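You operate a simulated robot arm through the tools that you are given. There is no shell and no other tool. Be economical: measure what you need, move in short steps, check, and stop when the job is done.

Carry out the task below with a simulated two-armed robot. There is one attempt and no reset: what you move stays moved.

JOB
Crank the dot side of the silver mandrel up and wax it.
Fine: purple pad, blue tin; pad back where it stood, lid pressed on.

It is judged by the outcome, as a careful person would: the job done as asked, and still so three seconds after it is handed in. It fails if anything else is knocked over, pushed out of place, dropped, spilled or broken. A push-on lid holds only when it is set on centred and level and pressed home; a screw cap is set on level and turned clockwise until tight.

ROBOT AND FRAMES
Two 6-joint arms with two-finger parallel grippers on one trunk, on a base that drives. Base frame: it is fixed to the floor where the robot stands at the start and does not move with it; the origin is under the middle of the robot, x ahead of it, y to its left, z up. Readings come in mm, rad, newtons and seconds.
The left shoulder is at the start at [60, 187, 1197], the right one opposite. With the tool pointing down near the work surface each hand reaches from about 180 to 620 mm from the robot's upright axis, wherever it stands, measured 20 degrees to its own side. Places, roughly: purple foam pad (7x7x5 cm) [400, -500, 900]; silver mandrel with a red dot (30x5x5 cm) [600, -300, 900]. Payload 1.57 kg a hand.
Tool frame (each hand has its own): the origin (TCP) lies between the finger pads and is the grasp point; the fingertips stand 30 mm ahead of it; z points along the fingers, y is the line along which they close. Largest opening 110 mm; finger width 24, thickness 12; the body of the gripper, 48 by 112 mm, starts 78 mm behind the TCP.
Orientation is that of the tool frame in the base frame, as [roll, pitch, yaw] about the fixed x, y, z axes, in that order (R = Rz(yaw) Ry(pitch) Rx(roll)). With the fingers straight down and closing along the base's y, the tool's x points along the base's -x, its y along +y and its z along -z.

CONTROLS
- The arms move only by the tool play_rows. It takes "left_moves", "right_moves" or both (then of equal length, played together; a hand with none holds still); each is one flat list of numbers, 7 for each row, row after row: the shift along the tool's x, y, z in units of 400 mm (1.0 is 400 mm), then the turn, a rotation vector about the tool's x, y, z in units of 60 degrees (1.0 is 60 degrees), then the finger opening in mm, from 0 to 110. In form: [dx, dy, dz, rx, ry, rz, jaw, dx, dy, dz, rx, ry, rz, jaw, ...]. A call has 1 to 20 rows; each row is the pose to reach, as a shift and turn from the pose commanded when the call began, along the tool's axes at that moment. A call with a number of a shift or a turn outside -1 to 1 is refused whole. A row lasts 0.2 s, in which the tool goes at most 50 mm and 0.15 rad; a call with a longer step from one row to the next is refused whole, and so is a gripper value outside its range. Where a pose cannot be reached the arm comes as near as it can. A force on the tool above 40 N (or 10 N above the force at the start of the call, whichever is more), or a blocked arm, ends the call early, and 0.2 s more pass. Each finger travels about 153 mm/s and halts on what it meets, pressing with about 22 N; the grip force reading is that of the motor and also rises with nothing between the fingers. The clock runs only during rows and for 0.2 s after the last one: add rows that repeat a pose to give the fingers time. The reply holds the time, the measured pose of the TCP, the force on the tool along the base axes, the opening and the grip force, in the units named above and with some noise, with the torque about the TCP (base axes, N m) and any sound that the robot's microphone picked up, and new pictures: "pictures" is both (left out), scene, wrist or none (wrist: the cameras of the hands that moved).
- Cameras (640 x 400 px; columns grow to the right, rows downward): "scene" is now at [1.6, -44.4, 1735.4]; the picture's right is [-0.56, -0.83, 0.00], its down [-0.64, 0.43, -0.63] and it looks along [0.52, -0.35, -0.78] (base axes); focal length 273 px, centre (320, 200). "left" rides on the left gripper at [70, -16, -141] in its tool frame; the picture's right is [0.23, 0.97, 0.00], its down [-0.85, 0.20, -0.48] and it looks along [-0.47, 0.11, 0.88] (tool axes); focal length 222 px, centre (320, 200). "right" rides on the right gripper at [70, 16, -141] in its tool frame; the picture's right is [-0.23, 0.97, 0.00], its down [-0.86, -0.20, -0.48] and it looks along [-0.47, -0.11, 0.88] (tool axes); focal length 222 px, centre (320, 200). There is no depth. A picture from a camera that has moved, and an enlarged one, comes with that camera's place and axes in the base frame and with its lens.
- raise_lower(by): slides the trunk up (or, below 0, down) by that many mm; the arms and the scene camera ride with it, the base frame stays. It gives what a move gives, with no picture.
- base_move(legs): drives the robot by 1 to 6 legs, each [ahead, left, turn to the left] in mm, mm and rad, along the robot's own axes; the way and the turn of a leg run together, so that a leg with both is an arc; at most 1500 mm and 3.142 rad a leg. The arms and the cameras ride along, it lands a little off, and it stops where it bumps. It gives what a move gives, and a new picture of the scene camera.
- turn_head(pan, tilt): turns the head with the scene camera to pan (to the left, within 1.501 rad either way) and tilt (down, from -0.506 to 1.204), counted from straight ahead of the robot. It gives what a move gives, and a new picture of the scene camera.
- close_up(camera, box): a new picture of the part [left, top, right, bottom] of that camera's present view, enlarged. The clock stands still meanwhile.
- job_done(): hands the job in; it is judged then, once.

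Work in short steps. Places have to be worked out from the pictures, the camera data and where the tool is seen: move nearer, look again, correct. Check each grasp and each placing, and mend what went wrong. You have 120 turns and 260 pictures in all, those below and enlarged ones among them. Open the grippers and draw the arms clear of the work before you hand the job in, unless the task says otherwise; then end with one line.

The tools are called after "Request:" as a command line: name --argument value ..., lists and objects as JSON in quotes. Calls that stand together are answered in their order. play_rows: Moves the arms, as the interface text tells. Its arguments: {"type":"object","properties":{"left_moves":{"type":"array"},"right_moves":{"type":"array"},"pictures":{"type":"string","enum":["both","scene","wrist","none"]}},"required":[]} The other tools are called the same way: raise_lower (by) slides the trunk up or down; base_move (legs) drives the base; turn_head (pan, tilt) turns the head that bears the scene camera; close_up (camera, box) takes an enlarged picture of a part of a camera's view; job_done () hands the job in.

At the start:

```text
clock: 0.0
left_eef_pos: [400.0, -71.1, 1198.6]
left_tcp_rot: [-3.139, 0.0, -3.141]
left_contact_force: [-0.3, -0.9, 0.1]
left_ft_torque: [0.01, 0.01, 0.02]
left_grip_width: 110.1
left_grip_force: 0.1
right_eef_pos: [289.3, -368.9, 1235.5]
right_tcp_rot: [3.141, -0.001, -3.141]
right_contact_force: [-0.5, 0.3, -0.7]
right_ft_torque: [-0.01, 0.02, 0.02]
right_grip_width: 110.3
right_grip_force: 0.1
trunk travel left (down, up): [-825.0, 165.0]
robot x, y, heading: [0.4, -0.1, -0.001]
head pan, tilt: [-0.592, 0.888]
```

scene: 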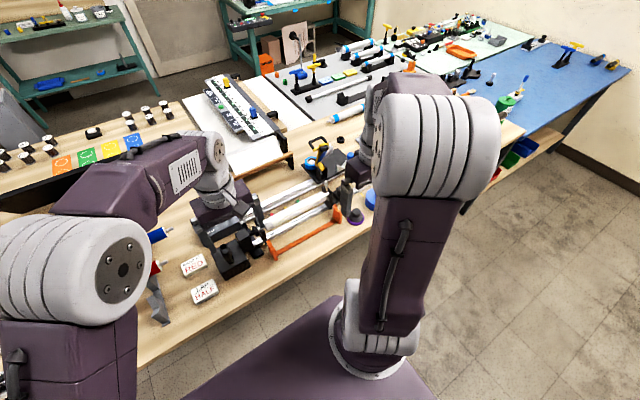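
right: 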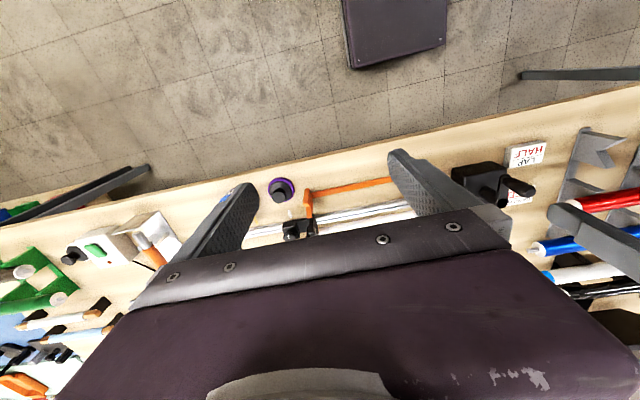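
left: 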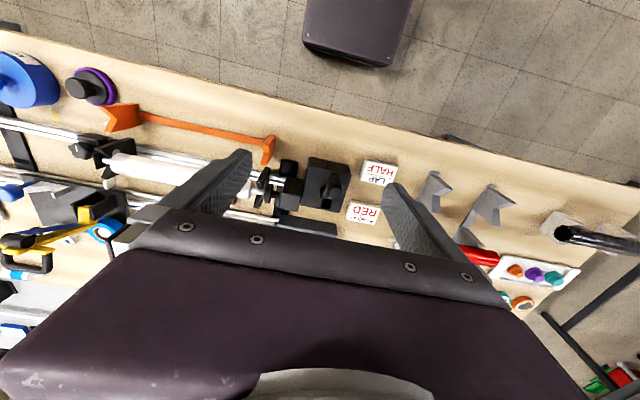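

The pictures show a bench with a mandrel on a lathe-like stand, a purple pad and a blue tin. I take enlarged views to identify the parts.

Request:
close_up --camera "scene" --box '[180, 120, 400, 280]'

Request:
close_up --camera "left" --box '[0, 30, 400, 280]'

Request:
close_up --camera "right" --box '[200, 130, 560, 260]'

```text
2.50 times, centred on (290, 200) of scene
camera zoom: at [1.6, -44.4, 1735.4], right [-0.56, -0.83, 0.0], down [-0.64, 0.43, -0.63], along [0.52, -0.35, -0.78], focal length 682 px, centre (395, 200)
```

zoom: 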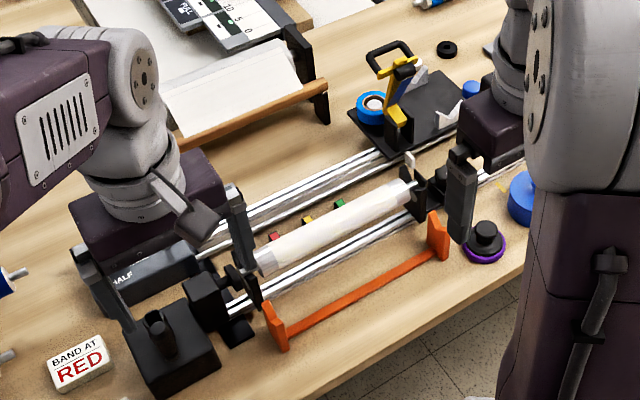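

```text
1.60 times, centred on (200, 155) of left
camera zoom: at [330.8, -87.7, 1337.8], right [-0.23, 0.97, 0.0], down [0.85, 0.2, 0.48], along [0.47, 0.11, -0.88], focal length 355 px, centre (512, 272)
```

zoom: 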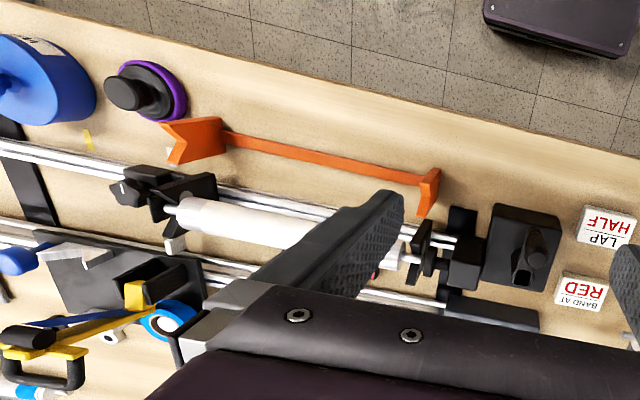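

```text
1.78 times, centred on (380, 195) of right
camera zoom: at [220.9, -352.1, 1375.6], right [0.23, 0.97, 0.0], down [0.86, -0.2, 0.48], along [0.47, -0.11, -0.88], focal length 395 px, centre (213, 209)
```

zoom: 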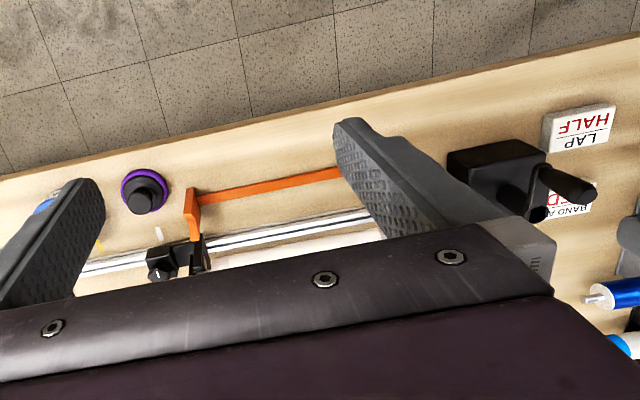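

The arms hide the work. I draw both hands back and outwards, staying high.

Request:
play_rows --left_moves '[0.05, 0.1, 0, 0, 0, 0, 110, 0.1, 0.2, 0, 0, 0, 0, 110, 0.15, 0.3, 0, 0, 0, 0, 110, 0.2, 0.4, 0, 0, 0, 0, 110, 0.25, 0.5, 0, 0, 0, 0, 110, 0.3, 0.6, 0, 0, 0, 0, 110, 0.35, 0.7, 0, 0, 0, 0, 110, 0.35, 0.7, 0, 0, 0, 0, 110]' --right_moves '[0.05, -0.05, 0, 0, 0, 0, 110, 0.1, -0.1, 0, 0, 0, 0, 110, 0.15, -0.15, 0, 0, 0, 0, 110, 0.2, -0.2, 0, 0, 0, 0, 110, 0.25, -0.25, 0, 0, 0, 0, 110, 0.3, -0.3, 0, 0, 0, 0, 110, 0.3, -0.3, 0, 0, 0, 0, 110, 0.3, -0.3, 0, 0, 0, 0, 110]' --pictures "both"

```text
clock: 1.8
left_eef_pos: [259.0, 210.5, 1194.7]
left_tcp_rot: [-3.14, 0.001, 3.14]
left_contact_force: [0.1, 0.9, -0.6]
left_ft_torque: [-0.03, 0.01, -0.03]
left_grip_width: 110.0
left_grip_force: 0.0
right_eef_pos: [169.5, -486.6, 1236.5]
right_tcp_rot: [3.141, 0.001, -3.141]
right_contact_force: [-0.3, 0.8, -0.2]
right_ft_torque: [0.01, 0.02, -0.06]
right_grip_width: 110.0
right_grip_force: 0.1
trunk travel left (down, up): [-825.0, 165.0]
robot x, y, heading: [-2.4, -1.6, 0.003]
head pan, tilt: [-0.592, 0.888]
camera scene: at [2.1, -44.4, 1735.4], right [-0.56, -0.83, 0.0], down [-0.64, 0.43, -0.63], along [0.52, -0.35, -0.78], focal length 273 px, centre (320, 200)
camera right: at [102.2, -470.3, 1376.1], right [0.23, 0.97, 0.0], down [0.86, -0.2, 0.48], along [0.47, -0.11, -0.88], focal length 222 px, centre (320, 200)
camera left: at [190.2, 193.8, 1334.9], right [-0.23, 0.97, 0.0], down [0.85, 0.2, 0.48], along [0.47, 0.11, -0.88], focal length 222 px, centre (320, 200)
```

scene: 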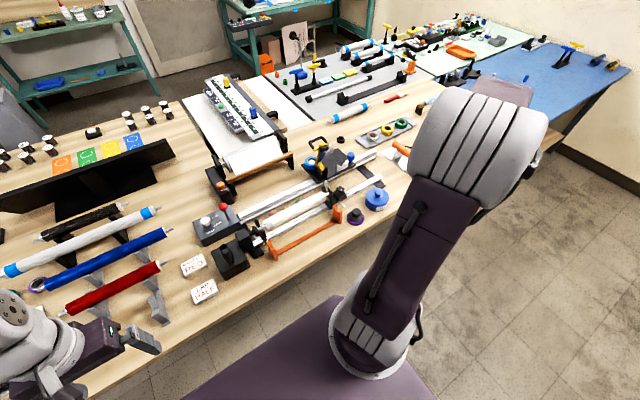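
right: 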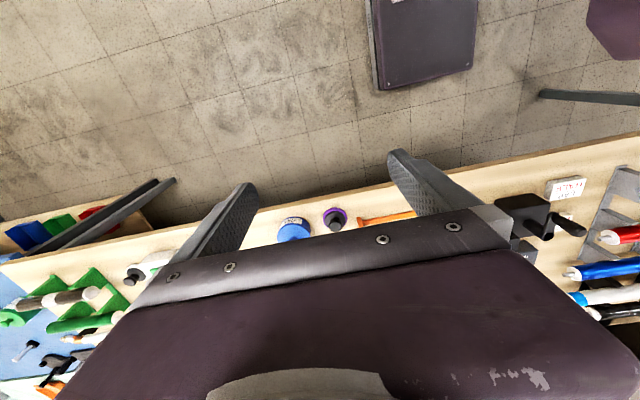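
left: 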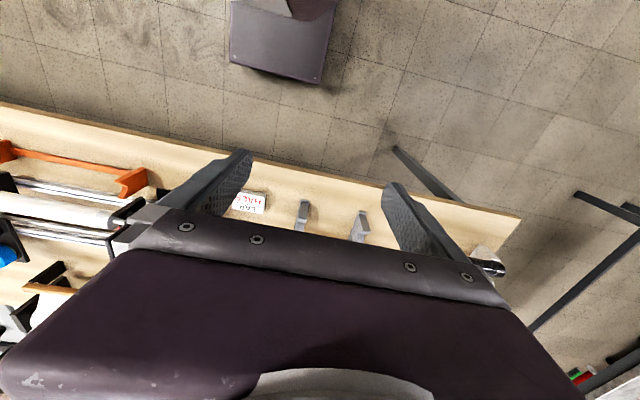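

Now the rig is in plain sight. I enlarge the mandrel, the crank and the tin area.

Request:
close_up --camera "scene" --box '[180, 180, 300, 310]'

Request:
close_up --camera "scene" --box '[240, 130, 430, 260]'

Request:
close_up --camera "scene" --box '[230, 20, 540, 180]'

Request:
close_up --camera "scene" --box '[0, 80, 260, 330]'

```text
3.08 times, centred on (240, 245) of scene
camera zoom: at [2.1, -44.4, 1735.4], right [-0.56, -0.83, 0.0], down [-0.64, 0.43, -0.63], along [0.52, -0.35, -0.78], focal length 839 px, centre (566, 62)
```

zoom: 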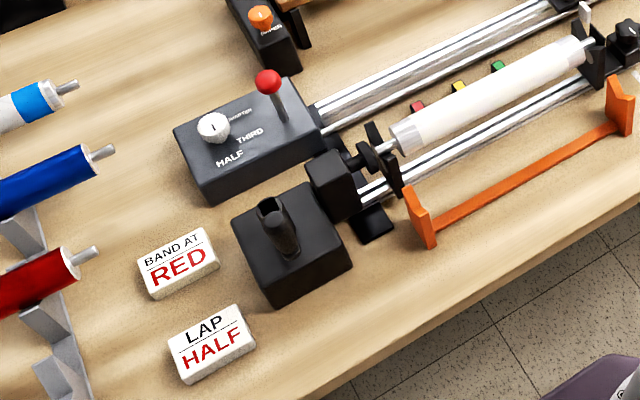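

```text
3.08 times, centred on (335, 195) of scene
camera zoom: at [2.1, -44.4, 1735.4], right [-0.56, -0.83, 0.0], down [-0.64, 0.43, -0.63], along [0.52, -0.35, -0.78], focal length 839 px, centre (274, 215)
```

zoom: 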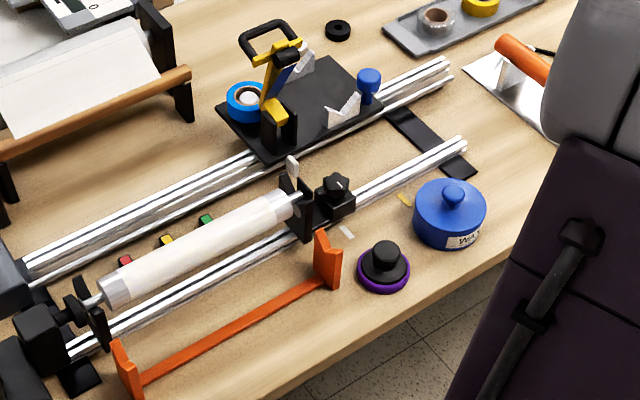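

```text
2.06 times, centred on (385, 100) of scene
camera zoom: at [2.1, -44.4, 1735.4], right [-0.56, -0.83, 0.0], down [-0.64, 0.43, -0.63], along [0.52, -0.35, -0.78], focal length 563 px, centre (186, 406)
```

zoom: 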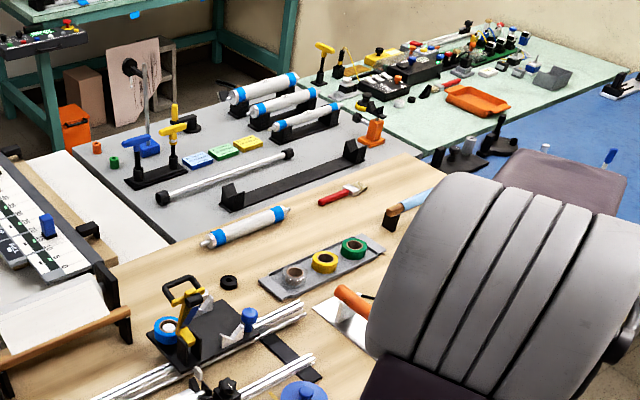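

```text
1.60 times, centred on (130, 205) of scene
camera zoom: at [2.1, -44.4, 1735.4], right [-0.56, -0.83, 0.0], down [-0.64, 0.43, -0.63], along [0.52, -0.35, -0.78], focal length 436 px, centre (624, 192)
```

zoom: 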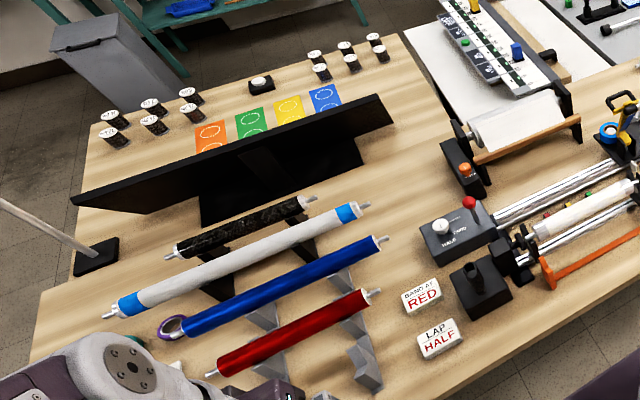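

The mandrel is mounted along y at about x 555, y −190…−430; pad is near (424,−490), tin near (440,−610), crank box near (503,−40). I drive 300 mm to the right so that all lies in reach and look again.

Request:
base_move --legs '[[0, -300, 0]]'

Request:
turn_head --pan 0.0 --tilt 0.95

```text
clock: 3.8
left_eef_pos: [259.2, -84.1, 1194.1]
left_tcp_rot: [-3.139, 0.002, 3.14]
left_contact_force: [-0.2, 0.8, 0.2]
left_ft_torque: [-0.02, -0.01, 0.0]
left_grip_width: 109.9
left_grip_force: 0.0
right_eef_pos: [170.1, -780.0, 1237.2]
right_tcp_rot: [-3.139, 0.001, 3.138]
right_contact_force: [-0.2, 0.1, 0.2]
right_ft_torque: [0.01, -0.01, 0.01]
right_grip_width: 110.0
right_grip_force: 0.0
trunk travel left (down, up): [-825.0, 165.0]
robot x, y, heading: [-0.3, -296.1, -0.005]
head pan, tilt: [-0.592, 0.888]
camera scene: at [1.0, -336.9, 1735.5], right [-0.56, -0.83, 0.0], down [-0.64, 0.43, -0.63], along [0.52, -0.35, -0.78], focal length 273 px, centre (320, 200)
```

scene: 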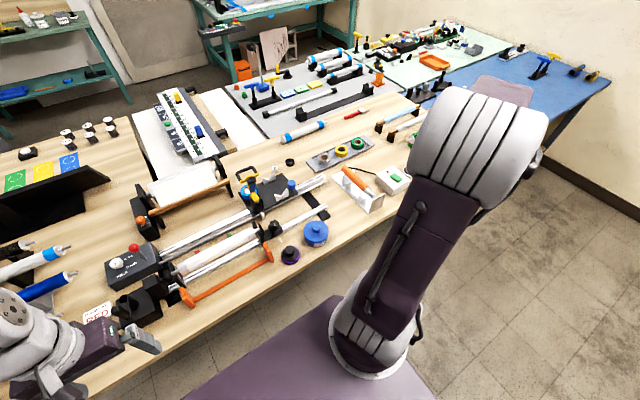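

```text
clock: 4.8
left_eef_pos: [258.2, -85.8, 1195.8]
left_tcp_rot: [-3.141, 0.001, 3.14]
left_contact_force: [-0.9, -0.6, -0.2]
left_ft_torque: [-0.03, 0.01, -0.01]
left_grip_width: 110.0
left_grip_force: 0.0
right_eef_pos: [168.4, -781.2, 1236.2]
right_tcp_rot: [-3.141, 0.0, 3.14]
right_contact_force: [-0.3, -0.3, -0.6]
right_ft_torque: [0.01, -0.02, 0.0]
right_grip_width: 110.1
right_grip_force: 0.0
trunk travel left (down, up): [-825.0, 165.0]
robot x, y, heading: [-0.9, -293.9, -0.007]
head pan, tilt: [0.0, 0.949]
camera scene: at [10.5, -297.4, 1730.8], right [0.0, -1.0, 0.0], down [-0.81, 0.0, -0.58], along [0.58, 0.0, -0.81], focal length 273 px, centre (320, 200)
```

scene: 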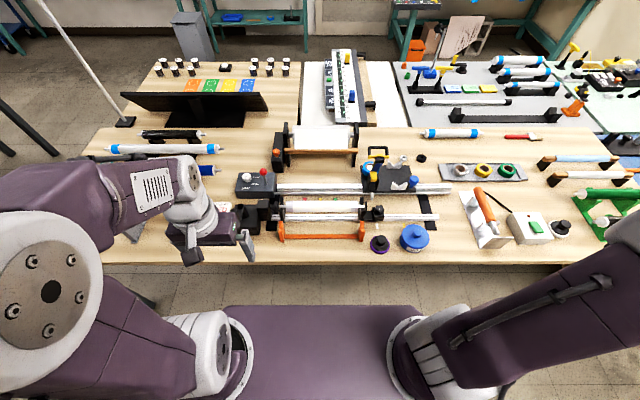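

Request:
close_up --camera "scene" --box '[230, 160, 350, 250]'

Request:
close_up --camera "scene" --box '[340, 170, 450, 260]'

Request:
close_up --camera "scene" --box '[440, 140, 640, 260]'

```text
4.44 times, centred on (290, 205) of scene
camera zoom: at [10.5, -297.4, 1730.8], right [0.0, -1.0, 0.0], down [-0.81, 0.0, -0.58], along [0.58, 0.0, -0.81], focal length 1212 px, centre (453, 178)
```

zoom: 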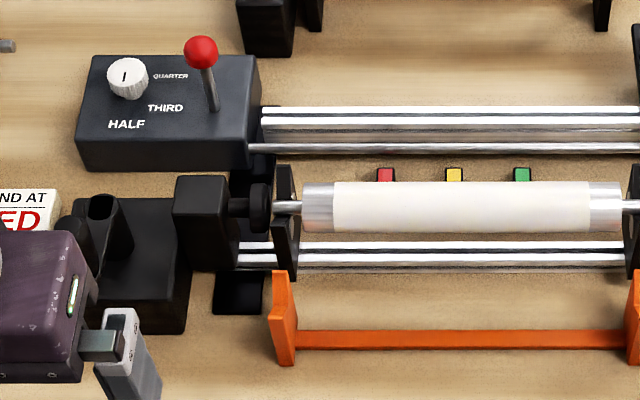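

```text
4.44 times, centred on (395, 215) of scene
camera zoom: at [10.5, -297.4, 1730.8], right [0.0, -1.0, 0.0], down [-0.81, 0.0, -0.58], along [0.58, 0.0, -0.81], focal length 1212 px, centre (-13, 133)
```

zoom: 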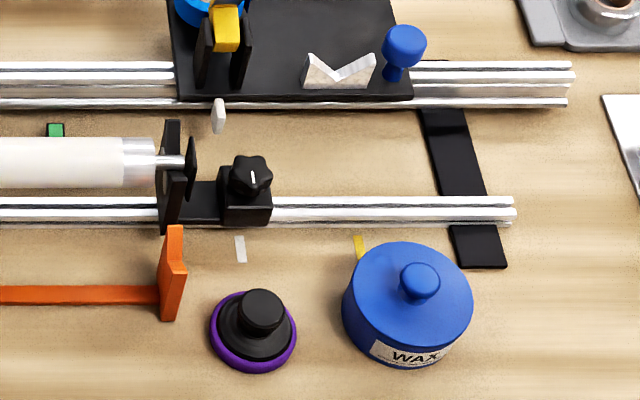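

```text
3.20 times, centred on (540, 200) of scene
camera zoom: at [10.5, -297.4, 1730.8], right [0.0, -1.0, 0.0], down [-0.81, 0.0, -0.58], along [0.58, 0.0, -0.81], focal length 873 px, centre (-384, 200)
```

zoom: 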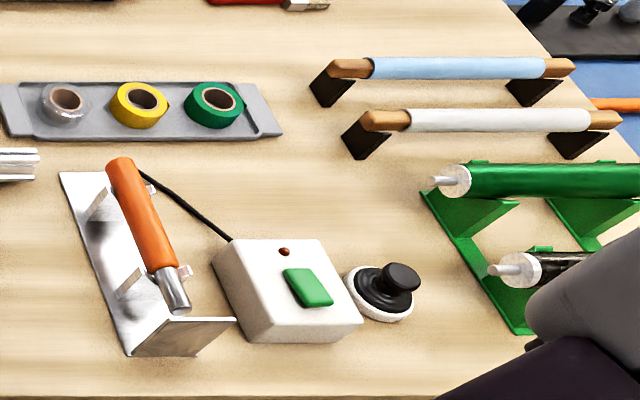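

The left hand hides the crank; I shift it out left and back to see the crank box.

Request:
play_rows --left_moves '[0.0, 0.12, 0, 0, 0, 0, 110, 0.0, 0.24, 0, 0, 0, 0, 110, 0.0, 0.36, 0, 0, 0, 0, 110, 0, 0.48, 0, 0, 0, 0, 110, 0, 0.6, 0, 0, 0, 0, 110, 0, 0.6, 0, 0, 0, 0, 110]' --pictures "none"

Request:
close_up --camera "scene" --box '[190, 160, 350, 260]'

Request:
close_up --camera "left" --box '[0, 0, 640, 400]'

```text
clock: 6.2
left_eef_pos: [258.6, 153.5, 1193.4]
left_tcp_rot: [3.14, 0.001, 3.138]
left_contact_force: [1.0, 0.2, -0.1]
left_ft_torque: [0.02, -0.01, 0.02]
left_grip_width: 109.9
left_grip_force: 0.1
right_eef_pos: [169.7, -782.5, 1236.8]
right_tcp_rot: [-3.142, 0.001, 3.139]
right_contact_force: [-0.4, -0.8, 0.2]
right_ft_torque: [0.02, 0.01, 0.02]
right_grip_width: 110.1
right_grip_force: 0.0
trunk travel left (down, up): [-825.0, 165.0]
robot x, y, heading: [-0.2, -293.2, -0.002]
head pan, tilt: [0.0, 0.949]
```

```text
4.00 times, centred on (270, 210) of scene
camera zoom: at [10.4, -298.2, 1730.8], right [0.0, -1.0, 0.0], down [-0.81, 0.0, -0.58], along [0.58, 0.0, -0.81], focal length 1091 px, centre (520, 160)
```

zoom: 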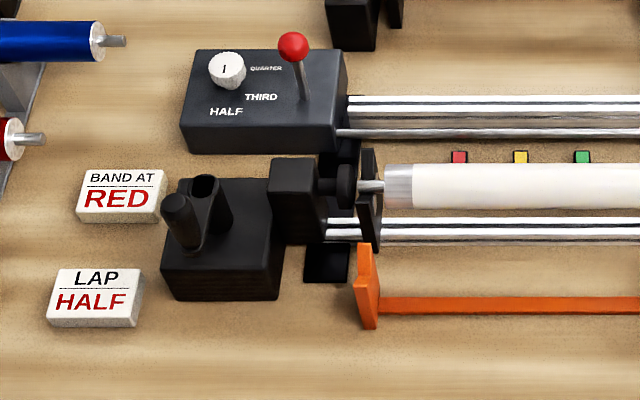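

```text
1.00 times, centred on (320, 200) of left (not enlarged: the box is as wide or as high as the picture)
camera zoom: at [189.5, 138.5, 1333.8], right [-0.23, 0.97, 0.0], down [0.86, 0.2, 0.48], along [0.47, 0.11, -0.88], focal length 222 px, centre (320, 200)
```

zoom: 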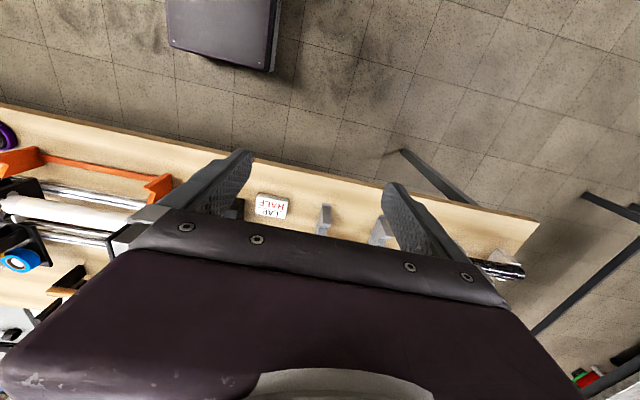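

The crank sits on the +y side/top of the box near (503,−20). I bring the left hand above it, well clear, for a closer look.

Request:
play_rows --left_moves '[-0.085, -0.05, 0.033, 0, 0, 0, 110, -0.17, -0.1, 0.066, 0, 0, 0, 110, -0.255, -0.15, 0.1, 0, 0, 0, 110, -0.34, -0.2, 0.133, 0, 0, 0, 110, -0.425, -0.25, 0.166, 0, 0, 0, 110, -0.51, -0.3, 0.2, 0, 0, 0, 110, -0.6, -0.35, 0.23, 0, 0, 0, 110, -0.6, -0.35, 0.23, 0, 0, 0, 110]' --pictures "wrist"

```text
clock: 8.0
left_eef_pos: [499.6, 14.3, 1101.6]
left_tcp_rot: [-3.139, 0.001, 3.139]
left_contact_force: [-0.3, -0.8, 0.1]
left_ft_torque: [0.02, 0.0, 0.03]
left_grip_width: 110.1
left_grip_force: 0.1
right_eef_pos: [168.5, -780.9, 1236.8]
right_tcp_rot: [-3.141, -0.001, 3.139]
right_contact_force: [0.0, -0.3, 0.4]
right_ft_torque: [-0.02, 0.02, 0.03]
right_grip_width: 109.9
right_grip_force: 0.1
trunk travel left (down, up): [-825.0, 165.0]
robot x, y, heading: [2.6, -296.3, 0.001]
head pan, tilt: [0.0, 0.949]
camera left: at [429.8, -2.0, 1242.3], right [-0.23, 0.97, 0.0], down [0.85, 0.2, 0.48], along [0.47, 0.11, -0.88], focal length 222 px, centre (320, 200)
```

left: 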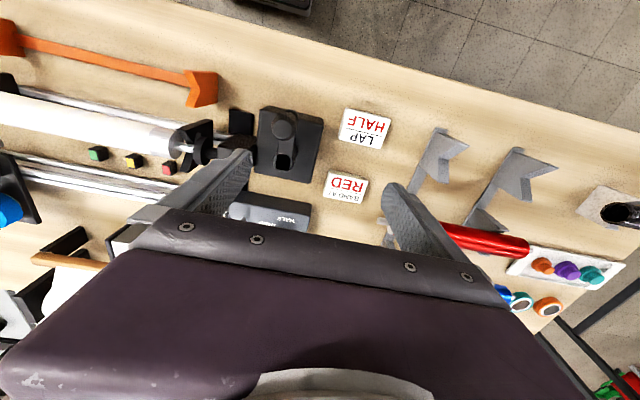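

Request:
close_up --camera "left" --box '[140, 80, 400, 230]'

Request:
close_up --camera "scene" --box '[210, 190, 280, 245]'

```text
2.46 times, centred on (270, 155) of left
camera zoom: at [429.8, -2.0, 1242.3], right [-0.23, 0.97, 0.0], down [0.85, 0.2, 0.48], along [0.47, 0.11, -0.88], focal length 547 px, centre (443, 311)
```

zoom: 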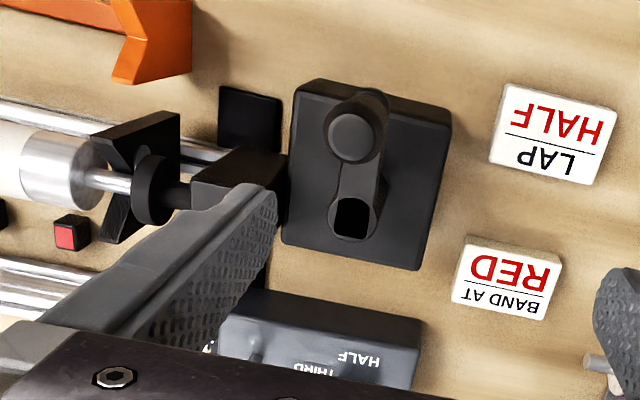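

```text
7.27 times, centred on (245, 218) of scene
camera zoom: at [10.0, -296.9, 1730.8], right [0.0, -1.0, 0.0], down [-0.81, 0.0, -0.58], along [0.58, 0.0, -0.81], focal length 1984 px, centre (866, 73)
```

zoom: 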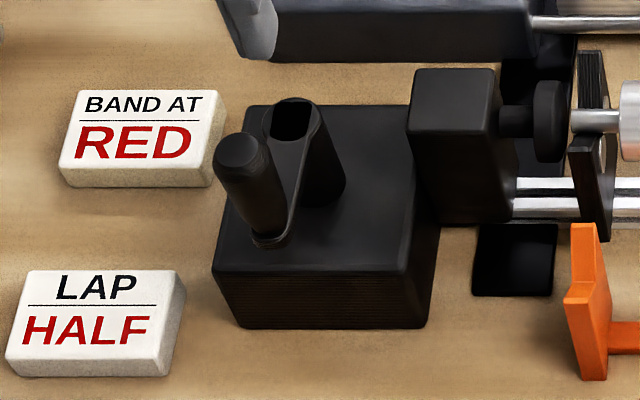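

The crank turns about a vertical axis: hub near (537,−26), upright peg near (482,−26) with its top at z≈1010. I place the left hand over the peg with the fingertips just above it and check.

Request:
play_rows --left_moves '[0.044, -0.1, 0.0, 0, 0, 0, 70, 0.044, -0.1, 0.07, 0, 0, 0, 60, 0.044, -0.1, 0.14, 0, 0, 0, 60, 0.044, -0.1, 0.14, 0, 0, 0, 60]' --pictures "wrist"

Request:
close_up --camera "scene" --box '[200, 160, 330, 250]'

```text
clock: 9.0
left_eef_pos: [480.6, -27.4, 1047.4]
left_tcp_rot: [-3.14, 0.001, 3.14]
left_contact_force: [0.4, -0.6, -0.5]
left_ft_torque: [0.0, -0.02, 0.0]
left_grip_width: 59.9
left_grip_force: 0.0
right_eef_pos: [169.1, -782.5, 1235.4]
right_tcp_rot: [-3.141, -0.001, -3.141]
right_contact_force: [-0.7, 0.2, 0.4]
right_ft_torque: [0.01, -0.01, -0.03]
right_grip_width: 110.0
right_grip_force: 0.1
trunk travel left (down, up): [-825.0, 165.0]
robot x, y, heading: [0.5, -295.7, -0.002]
head pan, tilt: [0.0, 0.949]
camera left: at [411.5, -43.7, 1186.4], right [-0.23, 0.97, 0.0], down [0.85, 0.2, 0.48], along [0.47, 0.11, -0.88], focal length 222 px, centre (320, 200)
```

left: 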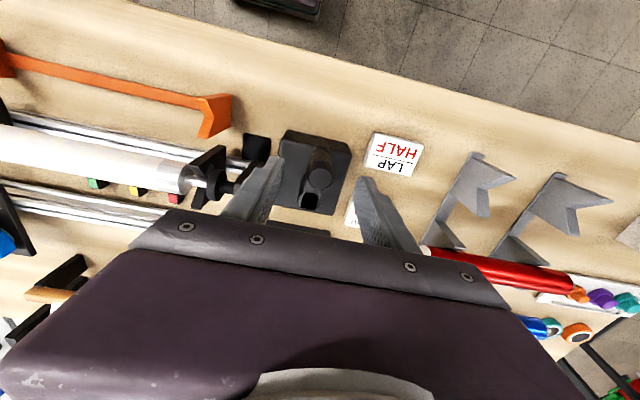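

```text
4.44 times, centred on (265, 205) of scene
camera zoom: at [9.8, -298.7, 1730.8], right [0.0, -1.0, 0.0], down [-0.81, 0.0, -0.58], along [0.58, 0.0, -0.81], focal length 1212 px, centre (564, 178)
```

zoom: 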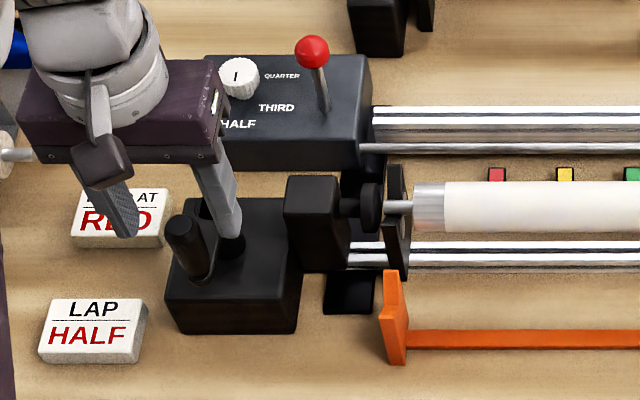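

The peg stands midway between the fingers. I go down 62 mm and close on it.

Request:
play_rows --left_moves '[0, 0, 0.06, 0, 0, 0, 60, 0, 0, 0.12, 0, 0, 0, 60, 0, 0, 0.155, 0, 0, 0, 60, 0, 0, 0.155, 0, 0, 0, 0, 0, 0, 0.155, 0, 0, 0, 0, 0, 0, 0.155, 0, 0, 0, 0]' --pictures "wrist"

Request:
close_up --camera "scene" --box '[200, 160, 330, 250]'

```text
clock: 10.4
left_eef_pos: [482.7, -28.6, 984.7]
left_tcp_rot: [-3.141, 0.002, 3.141]
left_contact_force: [-0.8, 0.0, 0.8]
left_ft_torque: [0.01, -0.22, -0.03]
left_grip_width: 21.9
left_grip_force: 34.5
right_eef_pos: [169.7, -781.5, 1235.3]
right_tcp_rot: [3.141, 0.002, 3.141]
right_contact_force: [0.0, 0.0, -0.8]
right_ft_torque: [0.0, 0.02, -0.01]
right_grip_width: 110.0
right_grip_force: 0.1
trunk travel left (down, up): [-825.0, 165.0]
robot x, y, heading: [2.1, -294.3, 0.003]
head pan, tilt: [0.0, 0.949]
camera left: at [412.7, -44.0, 1125.3], right [-0.23, 0.97, 0.0], down [0.85, 0.2, 0.48], along [0.47, 0.11, -0.88], focal length 222 px, centre (320, 200)
```

left: 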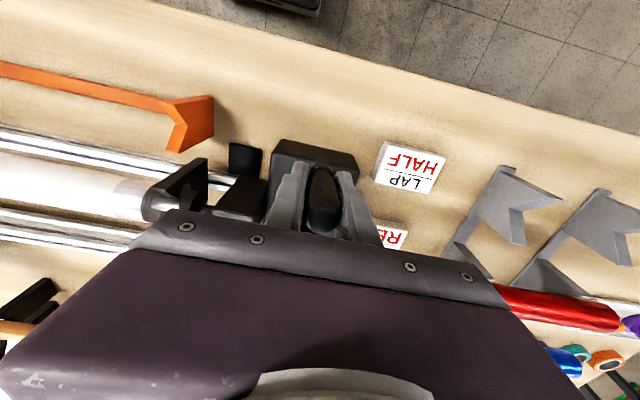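

```text
4.44 times, centred on (265, 205) of scene
camera zoom: at [10.6, -297.2, 1730.8], right [0.0, -1.0, 0.0], down [-0.81, 0.0, -0.58], along [0.58, 0.0, -0.81], focal length 1212 px, centre (564, 178)
```

zoom: 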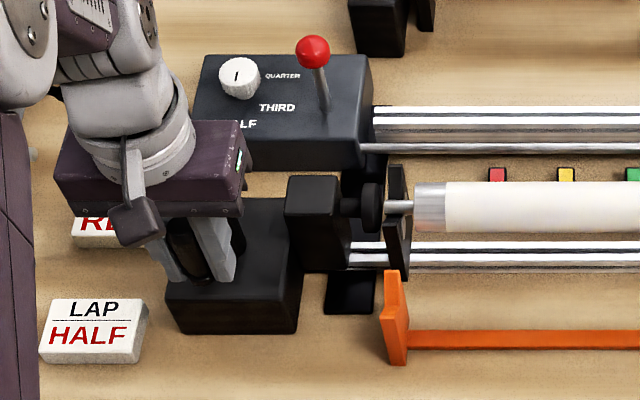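

The peg (22 mm) is gripped. I turn the crank clockwise 32° (seen from above), moving the hand along the arc, and watch the mandrel.

Request:
play_rows --left_moves '[-0.0013, 0.0188, 0, 0, 0, 0.1333, 0, -0.0052, 0.0372, 0, 0, 0, 0.2667, 0, -0.0117, 0.0549, 0, 0, 0, 0.4, 0, -0.0205, 0.0715, 0, 0, 0, 0.5333, 0, -0.0205, 0.0715, 0, 0, 0, 0.5333, 0]' --pictures "none"

Request:
close_up --camera "scene" --box '[240, 160, 390, 250]'

```text
clock: 11.6
left_eef_pos: [490.1, 0.2, 984.4]
left_tcp_rot: [-3.141, 0.001, 2.58]
left_contact_force: [1.8, -1.5, -1.4]
left_ft_torque: [0.03, 0.12, 0.02]
left_grip_width: 21.8
left_grip_force: 35.0
right_eef_pos: [170.6, -782.5, 1235.3]
right_tcp_rot: [-3.141, 0.001, 3.141]
right_contact_force: [-0.6, 0.3, 0.1]
right_ft_torque: [0.01, -0.01, 0.0]
right_grip_width: 110.1
right_grip_force: 0.0
trunk travel left (down, up): [-825.0, 165.0]
robot x, y, heading: [1.3, -293.0, 0.004]
head pan, tilt: [0.0, 0.949]
```

```text
4.27 times, centred on (315, 205) of scene
camera zoom: at [11.4, -297.4, 1730.8], right [0.0, -1.0, 0.0], down [-0.81, 0.0, -0.58], along [0.58, 0.0, -0.81], focal length 1164 px, centre (341, 179)
```

zoom: 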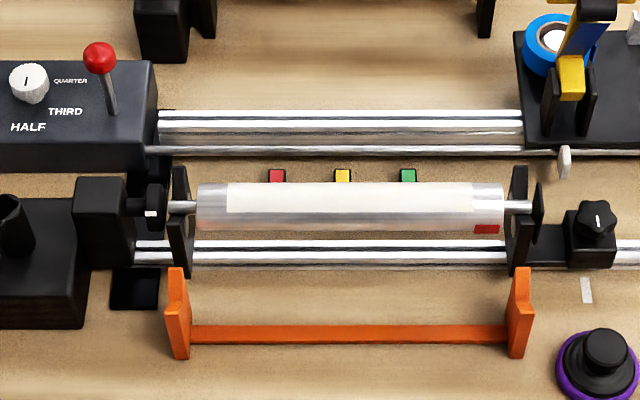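

The white side is rolling back and the red dot shows at the front lower edge, rising. I continue another 40° the same way.

Request:
play_rows --left_moves '[-0.0013, 0.0188, 0, 0, 0, 0.1333, 0, -0.0052, 0.0372, 0, 0, 0, 0.2667, 0, -0.0117, 0.0549, 0, 0, 0, 0.4, 0, -0.0205, 0.0715, 0, 0, 0, 0.5333, 0, -0.0316, 0.0868, 0, 0, 0, 0.6667, 0, -0.0316, 0.0868, 0, 0, 0, 0.6667, 0]' --pictures "none"

Request:
close_up --camera "scene" --box '[240, 160, 390, 250]'

```text
clock: 13.0
left_eef_pos: [520.0, 22.5, 985.1]
left_tcp_rot: [3.139, 0.0, 1.881]
left_contact_force: [1.4, -5.6, 5.9]
left_ft_torque: [-0.2, -0.04, 0.02]
left_grip_width: 22.0
left_grip_force: 34.7
right_eef_pos: [168.5, -783.5, 1235.9]
right_tcp_rot: [3.141, 0.001, 3.14]
right_contact_force: [-0.4, 0.3, 0.9]
right_ft_torque: [0.0, -0.02, -0.02]
right_grip_width: 110.0
right_grip_force: 0.1
trunk travel left (down, up): [-825.0, 165.0]
robot x, y, heading: [1.4, -292.8, -0.004]
head pan, tilt: [0.0, 0.949]
```

```text
4.27 times, centred on (315, 205) of scene
camera zoom: at [10.2, -299.5, 1730.9], right [0.0, -1.0, 0.0], down [-0.81, 0.0, -0.58], along [0.58, 0.0, -0.81], focal length 1164 px, centre (341, 179)
```

zoom: 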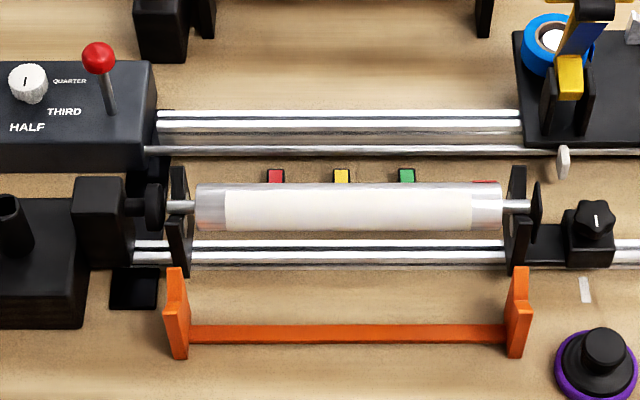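

The gearing is about 3:1, so the dot has passed the top by about 37°. I turn back 12.2°.

Request:
play_rows --left_moves '[-0.0008, -0.0144, 0, 0, 0, -0.1017, 0, -0.0031, -0.0285, 0, 0, 0, -0.2033, 0, -0.0031, -0.0285, 0, 0, 0, -0.2033, 0, -0.0031, -0.0285, 0, 0, 0, -0.2033, 0]' --pictures "none"

Request:
close_up --camera "scene" --box '[270, 180, 380, 250]'

```text
clock: 14.0
left_eef_pos: [508.3, 17.9, 985.9]
left_tcp_rot: [-3.141, 0.0, 2.096]
left_contact_force: [3.3, -4.9, 0.9]
left_ft_torque: [0.25, 0.14, 0.0]
left_grip_width: 22.0
left_grip_force: 35.3
right_eef_pos: [169.6, -782.4, 1235.1]
right_tcp_rot: [3.14, 0.001, 3.14]
right_contact_force: [0.1, -0.1, 0.2]
right_ft_torque: [-0.02, 0.02, 0.0]
right_grip_width: 110.1
right_grip_force: 0.0
trunk travel left (down, up): [-825.0, 165.0]
robot x, y, heading: [-3.2, -294.7, -0.005]
head pan, tilt: [0.0, 0.949]
```

```text
5.71 times, centred on (325, 215) of scene
camera zoom: at [11.2, -299.1, 1730.8], right [0.0, -1.0, 0.0], down [-0.81, 0.0, -0.58], along [0.58, 0.0, -0.81], focal length 1559 px, centre (291, 114)
```

zoom: 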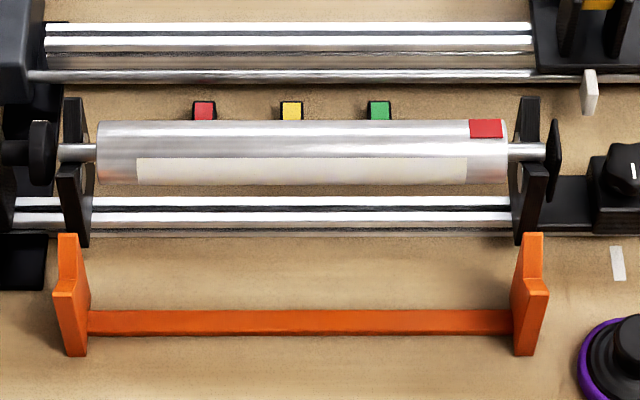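

The dot is nearly at the top, perhaps a bit past to the back. I enlarge strongly to measure.

Request:
close_up --camera "scene" --box '[340, 195, 372, 215]'

Request:
close_up --camera "scene" --box '[274, 195, 306, 215]'

```text
16.00 times, centred on (356, 205) of scene
camera zoom: at [11.2, -299.1, 1730.8], right [0.0, -1.0, 0.0], down [-0.81, 0.0, -0.58], along [0.58, 0.0, -0.81], focal length 4364 px, centre (-256, 120)
```

zoom: 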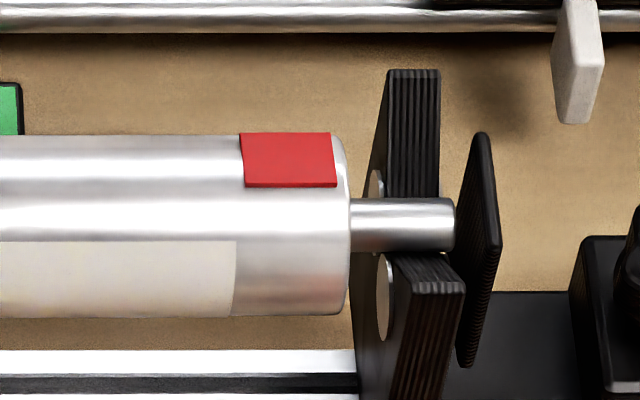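

```text
16.00 times, centred on (290, 205) of scene
camera zoom: at [11.2, -299.1, 1730.8], right [0.0, -1.0, 0.0], down [-0.81, 0.0, -0.58], along [0.58, 0.0, -0.81], focal length 4364 px, centre (800, 120)
```

zoom: 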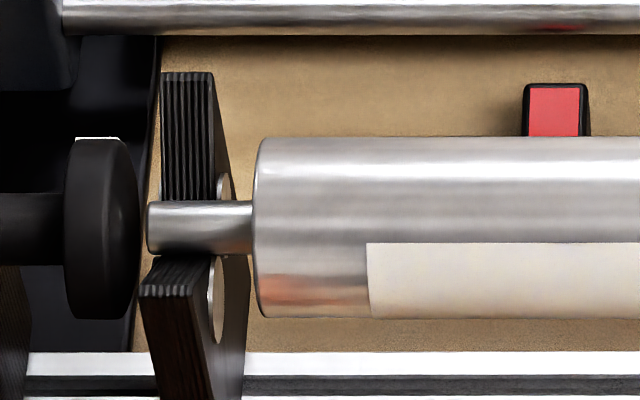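

Measured again, the gearing is about 4:1 and the dot's centre is about 12° past the top. I turn back 3.1° more.

Request:
play_rows --left_moves '[-0.0002, -0.0073, 0, 0, 0, -0.0517, 0, -0.0002, -0.0073, 0, 0, 0, -0.0517, 0, -0.0002, -0.0073, 0, 0, 0, -0.0517, 0]' --pictures "none"

Request:
close_up --camera "scene" --box '[340, 195, 372, 215]'

```text
clock: 14.8
left_eef_pos: [507.2, 16.9, 985.7]
left_tcp_rot: [3.141, 0.0, 2.15]
left_contact_force: [2.9, -1.8, 5.1]
left_ft_torque: [0.29, 0.15, -0.01]
left_grip_width: 21.7
left_grip_force: 35.0
right_eef_pos: [169.4, -781.4, 1236.8]
right_tcp_rot: [-3.141, 0.0, 3.14]
right_contact_force: [0.3, -0.8, -0.2]
right_ft_torque: [0.02, 0.01, 0.01]
right_grip_width: 109.8
right_grip_force: 0.1
trunk travel left (down, up): [-825.0, 165.0]
robot x, y, heading: [1.1, -293.6, -0.009]
head pan, tilt: [0.0, 0.949]
```

```text
16.00 times, centred on (356, 205) of scene
camera zoom: at [10.5, -298.6, 1730.8], right [0.0, -1.0, 0.0], down [-0.81, 0.0, -0.58], along [0.58, 0.0, -0.81], focal length 4364 px, centre (-256, 120)
```

zoom: 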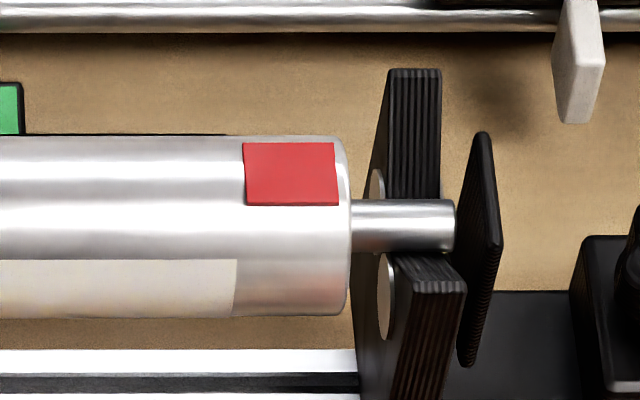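

The dot is now on top within a few degrees. I keep the left hand holding the crank so that the mandrel cannot turn, and bring the right hand above the tin for a closer look.

Request:
play_rows --right_moves '[-0.082, 0.065, 0.041, 0, 0, 0, 110, -0.165, 0.13, 0.083, 0, 0, 0, 110, -0.247, 0.195, 0.124, 0, 0, 0, 110, -0.33, 0.26, 0.166, 0, 0, 0, 110, -0.41, 0.325, 0.207, 0, 0, 0, 110, -0.495, 0.39, 0.249, 0, 0, 0, 110, -0.5775, 0.455, 0.29, 0, 0, 0, 110, -0.5775, 0.455, 0.29, 0, 0, 0, 110]' --pictures "both"

```text
clock: 16.6
left_eef_pos: [505.6, 17.3, 984.8]
left_tcp_rot: [3.139, 0.0, 2.148]
left_contact_force: [1.6, -3.1, 5.8]
left_ft_torque: [0.1, 0.01, -0.02]
left_grip_width: 21.9
left_grip_force: 35.5
right_eef_pos: [401.5, -600.0, 1119.2]
right_tcp_rot: [3.141, -0.001, 3.141]
right_contact_force: [0.9, 0.3, -0.5]
right_ft_torque: [-0.03, -0.01, 0.01]
right_grip_width: 109.9
right_grip_force: 0.1
trunk travel left (down, up): [-825.0, 165.0]
robot x, y, heading: [1.1, -296.2, -0.004]
head pan, tilt: [0.0, 0.949]
camera scene: at [9.8, -298.9, 1730.8], right [0.0, -1.0, 0.0], down [-0.81, 0.0, -0.58], along [0.58, 0.0, -0.81], focal length 273 px, centre (320, 200)
camera right: at [332.5, -584.2, 1259.5], right [0.23, 0.97, 0.0], down [0.85, -0.2, 0.48], along [0.47, -0.11, -0.88], focal length 222 px, centre (320, 200)
```

scene: 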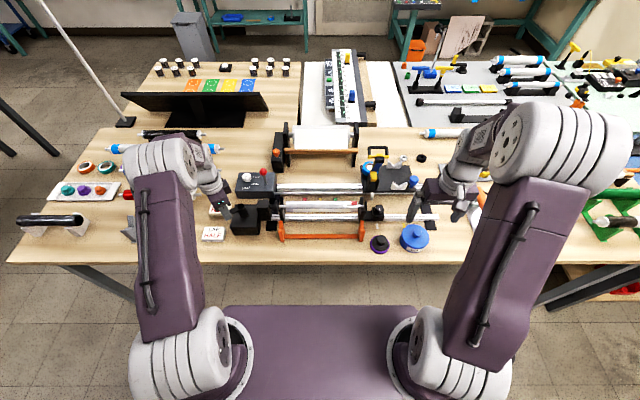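
right: 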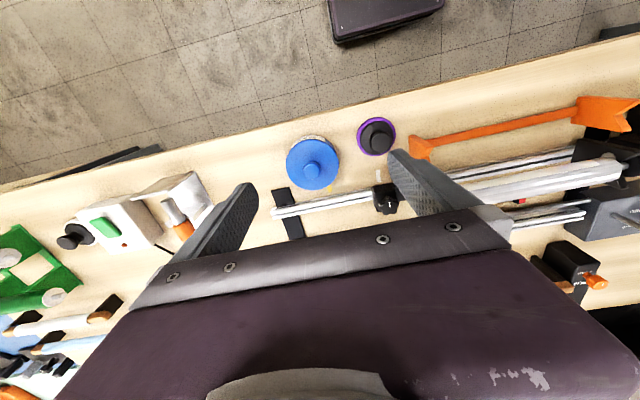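

Request:
close_up --camera "right" --box '[260, 100, 420, 220]'

Request:
close_up --camera "scene" --box '[360, 215, 440, 265]'

```text
3.33 times, centred on (340, 160) of right
camera zoom: at [332.5, -584.2, 1259.5], right [0.23, 0.97, 0.0], down [0.85, -0.2, 0.48], along [0.47, -0.11, -0.88], focal length 740 px, centre (253, 333)
```

zoom: 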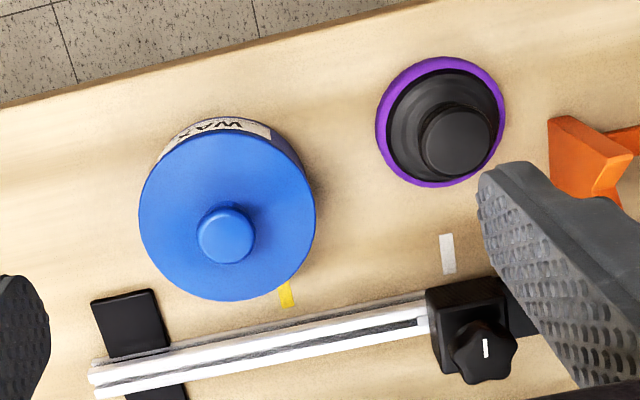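

```text
8.00 times, centred on (400, 240) of scene
camera zoom: at [9.8, -298.9, 1730.8], right [0.0, -1.0, 0.0], down [-0.81, 0.0, -0.58], along [0.58, 0.0, -0.81], focal length 2182 px, centre (-320, -120)
```

zoom: 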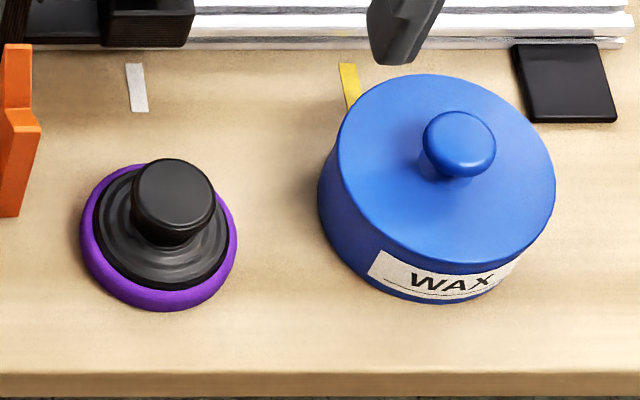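

Lid knob is at about (457,−628), top z≈921, lid top z≈889, lid Ø≈94; pad at (445,−510). I move above the knob at z 985 and check alignment.

Request:
play_rows --right_moves '[-0.046, -0.023, 0.1, 0, 0, 0, 60, -0.092, -0.046, 0.2, 0, 0, 0, 60, -0.139, -0.07, 0.3, 0, 0, 0, 60, -0.139, -0.07, 0.335, 0, 0, 0, 60, -0.139, -0.07, 0.335, 0, 0, 0, 60]' --pictures "wrist"

Request:
close_up --camera "scene" --box '[360, 200, 450, 265]'

```text
clock: 17.8
left_eef_pos: [507.1, 17.0, 985.4]
left_tcp_rot: [3.139, 0.001, 2.15]
left_contact_force: [2.5, -2.3, 6.9]
left_ft_torque: [0.33, 0.24, 0.02]
left_grip_width: 22.2
left_grip_force: 35.0
right_eef_pos: [456.3, -630.3, 987.4]
right_tcp_rot: [-3.142, -0.002, 3.141]
right_contact_force: [0.3, -0.6, 0.8]
right_ft_torque: [0.01, 0.02, 0.03]
right_grip_width: 60.0
right_grip_force: 0.1
trunk travel left (down, up): [-825.0, 165.0]
robot x, y, heading: [2.1, -292.6, 0.001]
head pan, tilt: [0.0, 0.949]
camera right: at [387.6, -613.1, 1127.5], right [0.23, 0.97, 0.0], down [0.85, -0.2, 0.48], along [0.47, -0.11, -0.88], focal length 222 px, centre (320, 200)
```

right: 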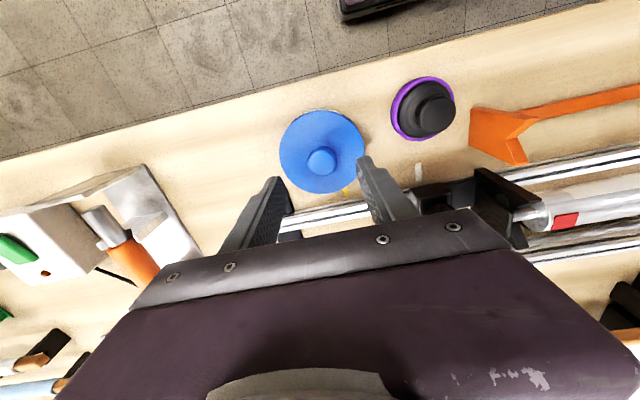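

```text
6.15 times, centred on (405, 232) of scene
camera zoom: at [10.3, -298.6, 1730.8], right [0.0, -1.0, 0.0], down [-0.81, 0.0, -0.58], along [0.58, 0.0, -0.81], focal length 1678 px, centre (-203, 0)
```

zoom: 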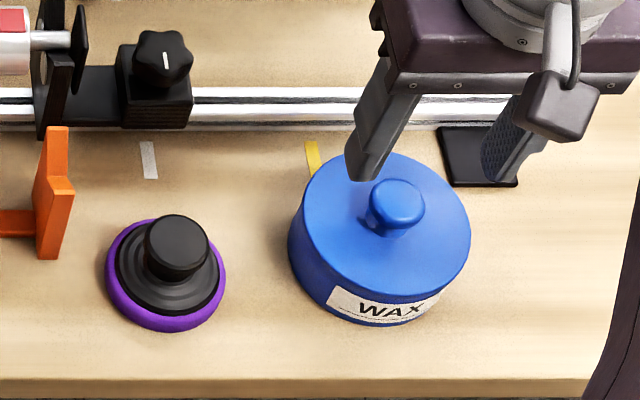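

The knob is confirmed at (457,−628). I descend to TCP z≈924 with fingertips just above the lid and close.

Request:
play_rows --right_moves '[0, 0.004, 0.06, 0, 0, 0, 60, 0, 0.004, 0.12, 0, 0, 0, 60, 0, 0.004, 0.158, 0, 0, 0, 60, 0, 0.004, 0.158, 0, 0, 0, 60, 0, 0.004, 0.158, 0, 0, 0, 0, 0, 0.004, 0.158, 0, 0, 0, 0, 0, 0.004, 0.158, 0, 0, 0, 0]' --pictures "wrist"

Request:
close_up --camera "scene" --box '[360, 200, 450, 265]'

```text
clock: 19.4
left_eef_pos: [506.3, 16.4, 985.2]
left_tcp_rot: [3.139, 0.003, 2.148]
left_contact_force: [2.2, -1.5, 3.4]
left_ft_torque: [0.56, 0.41, 0.01]
left_grip_width: 22.1
left_grip_force: 34.6
right_eef_pos: [457.0, -627.5, 925.0]
right_tcp_rot: [-3.138, 0.007, 3.14]
right_contact_force: [-1.4, 1.4, 12.0]
right_ft_torque: [0.12, 0.2, -0.01]
right_grip_width: 23.7
right_grip_force: 21.4
trunk travel left (down, up): [-825.0, 165.0]
robot x, y, heading: [0.7, -295.6, -0.004]
head pan, tilt: [0.0, 0.949]
stopped in row 7 (right hand): the force on the tool passed its limit at 44 N (the readings are from after the stop); the commanded pose is now the measured one
camera right: at [386.9, -610.7, 1064.2], right [0.23, 0.97, 0.0], down [0.85, -0.2, 0.49], along [0.47, -0.11, -0.87], focal length 222 px, centre (320, 200)
```

right: 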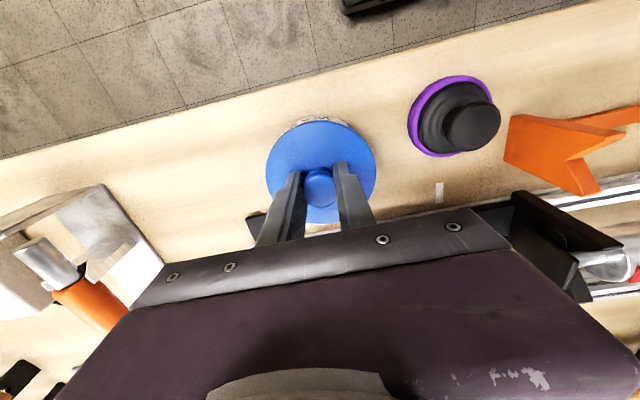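

```text
6.15 times, centred on (405, 232) of scene
camera zoom: at [8.4, -296.5, 1730.5], right [0.0, -1.0, 0.0], down [-0.81, 0.0, -0.58], along [0.58, 0.0, -0.81], focal length 1678 px, centre (-203, 0)
```

zoom: 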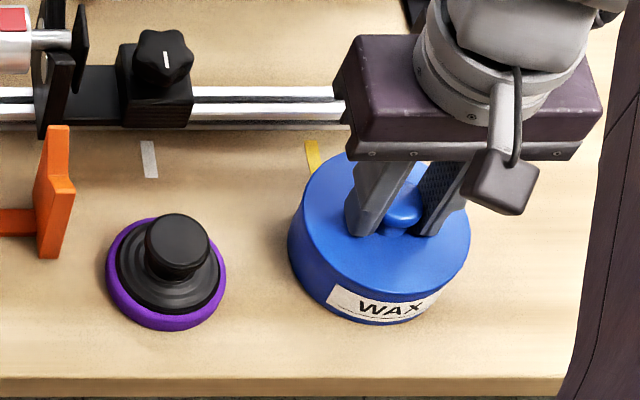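

The knob is held (23.7 mm). I now pull straight up gently and see whether the lid comes off alone.

Request:
play_rows --right_moves '[0, 0, 0, 0, 0, 0, 0, 0, 0, -0.005, 0, 0, 0, 0, 0, 0, -0.01, 0, 0, 0, 0, 0, 0, -0.02, 0, 0, 0, 0, 0, 0, -0.03, 0, 0, 0, 0, 0, 0, -0.04, 0, 0, 0, 0]' --pictures "none"

Request:
close_up --camera "scene" --box '[360, 200, 450, 265]'

```text
clock: 20.8
left_eef_pos: [506.9, 16.8, 986.1]
left_tcp_rot: [3.141, 0.003, 2.15]
left_contact_force: [-1.0, 2.9, 9.0]
left_ft_torque: [0.01, -0.01, 0.0]
left_grip_width: 21.9
left_grip_force: 34.3
right_eef_pos: [456.8, -627.2, 940.0]
right_tcp_rot: [-3.139, 0.006, 3.141]
right_contact_force: [-0.3, 0.4, -0.1]
right_ft_torque: [0.01, -0.01, -0.02]
right_grip_width: 21.3
right_grip_force: 22.3
trunk travel left (down, up): [-825.0, 165.0]
robot x, y, heading: [2.4, -297.5, 0.003]
head pan, tilt: [0.0, 0.949]
heard: snap
```

```text
6.15 times, centred on (405, 232) of scene
camera zoom: at [9.1, -297.3, 1730.9], right [0.0, -1.0, 0.0], down [-0.81, 0.0, -0.58], along [0.58, 0.0, -0.81], focal length 1678 px, centre (-203, 0)
```

zoom: 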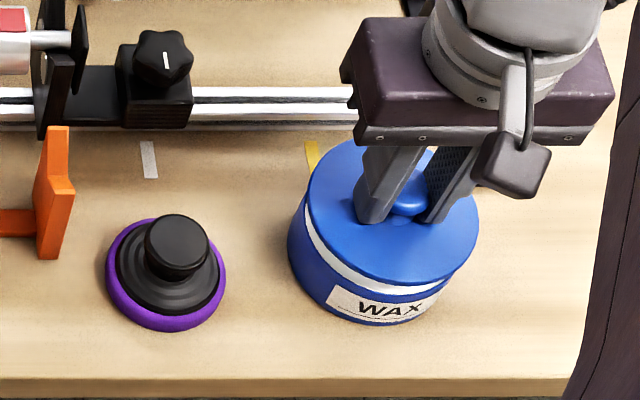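

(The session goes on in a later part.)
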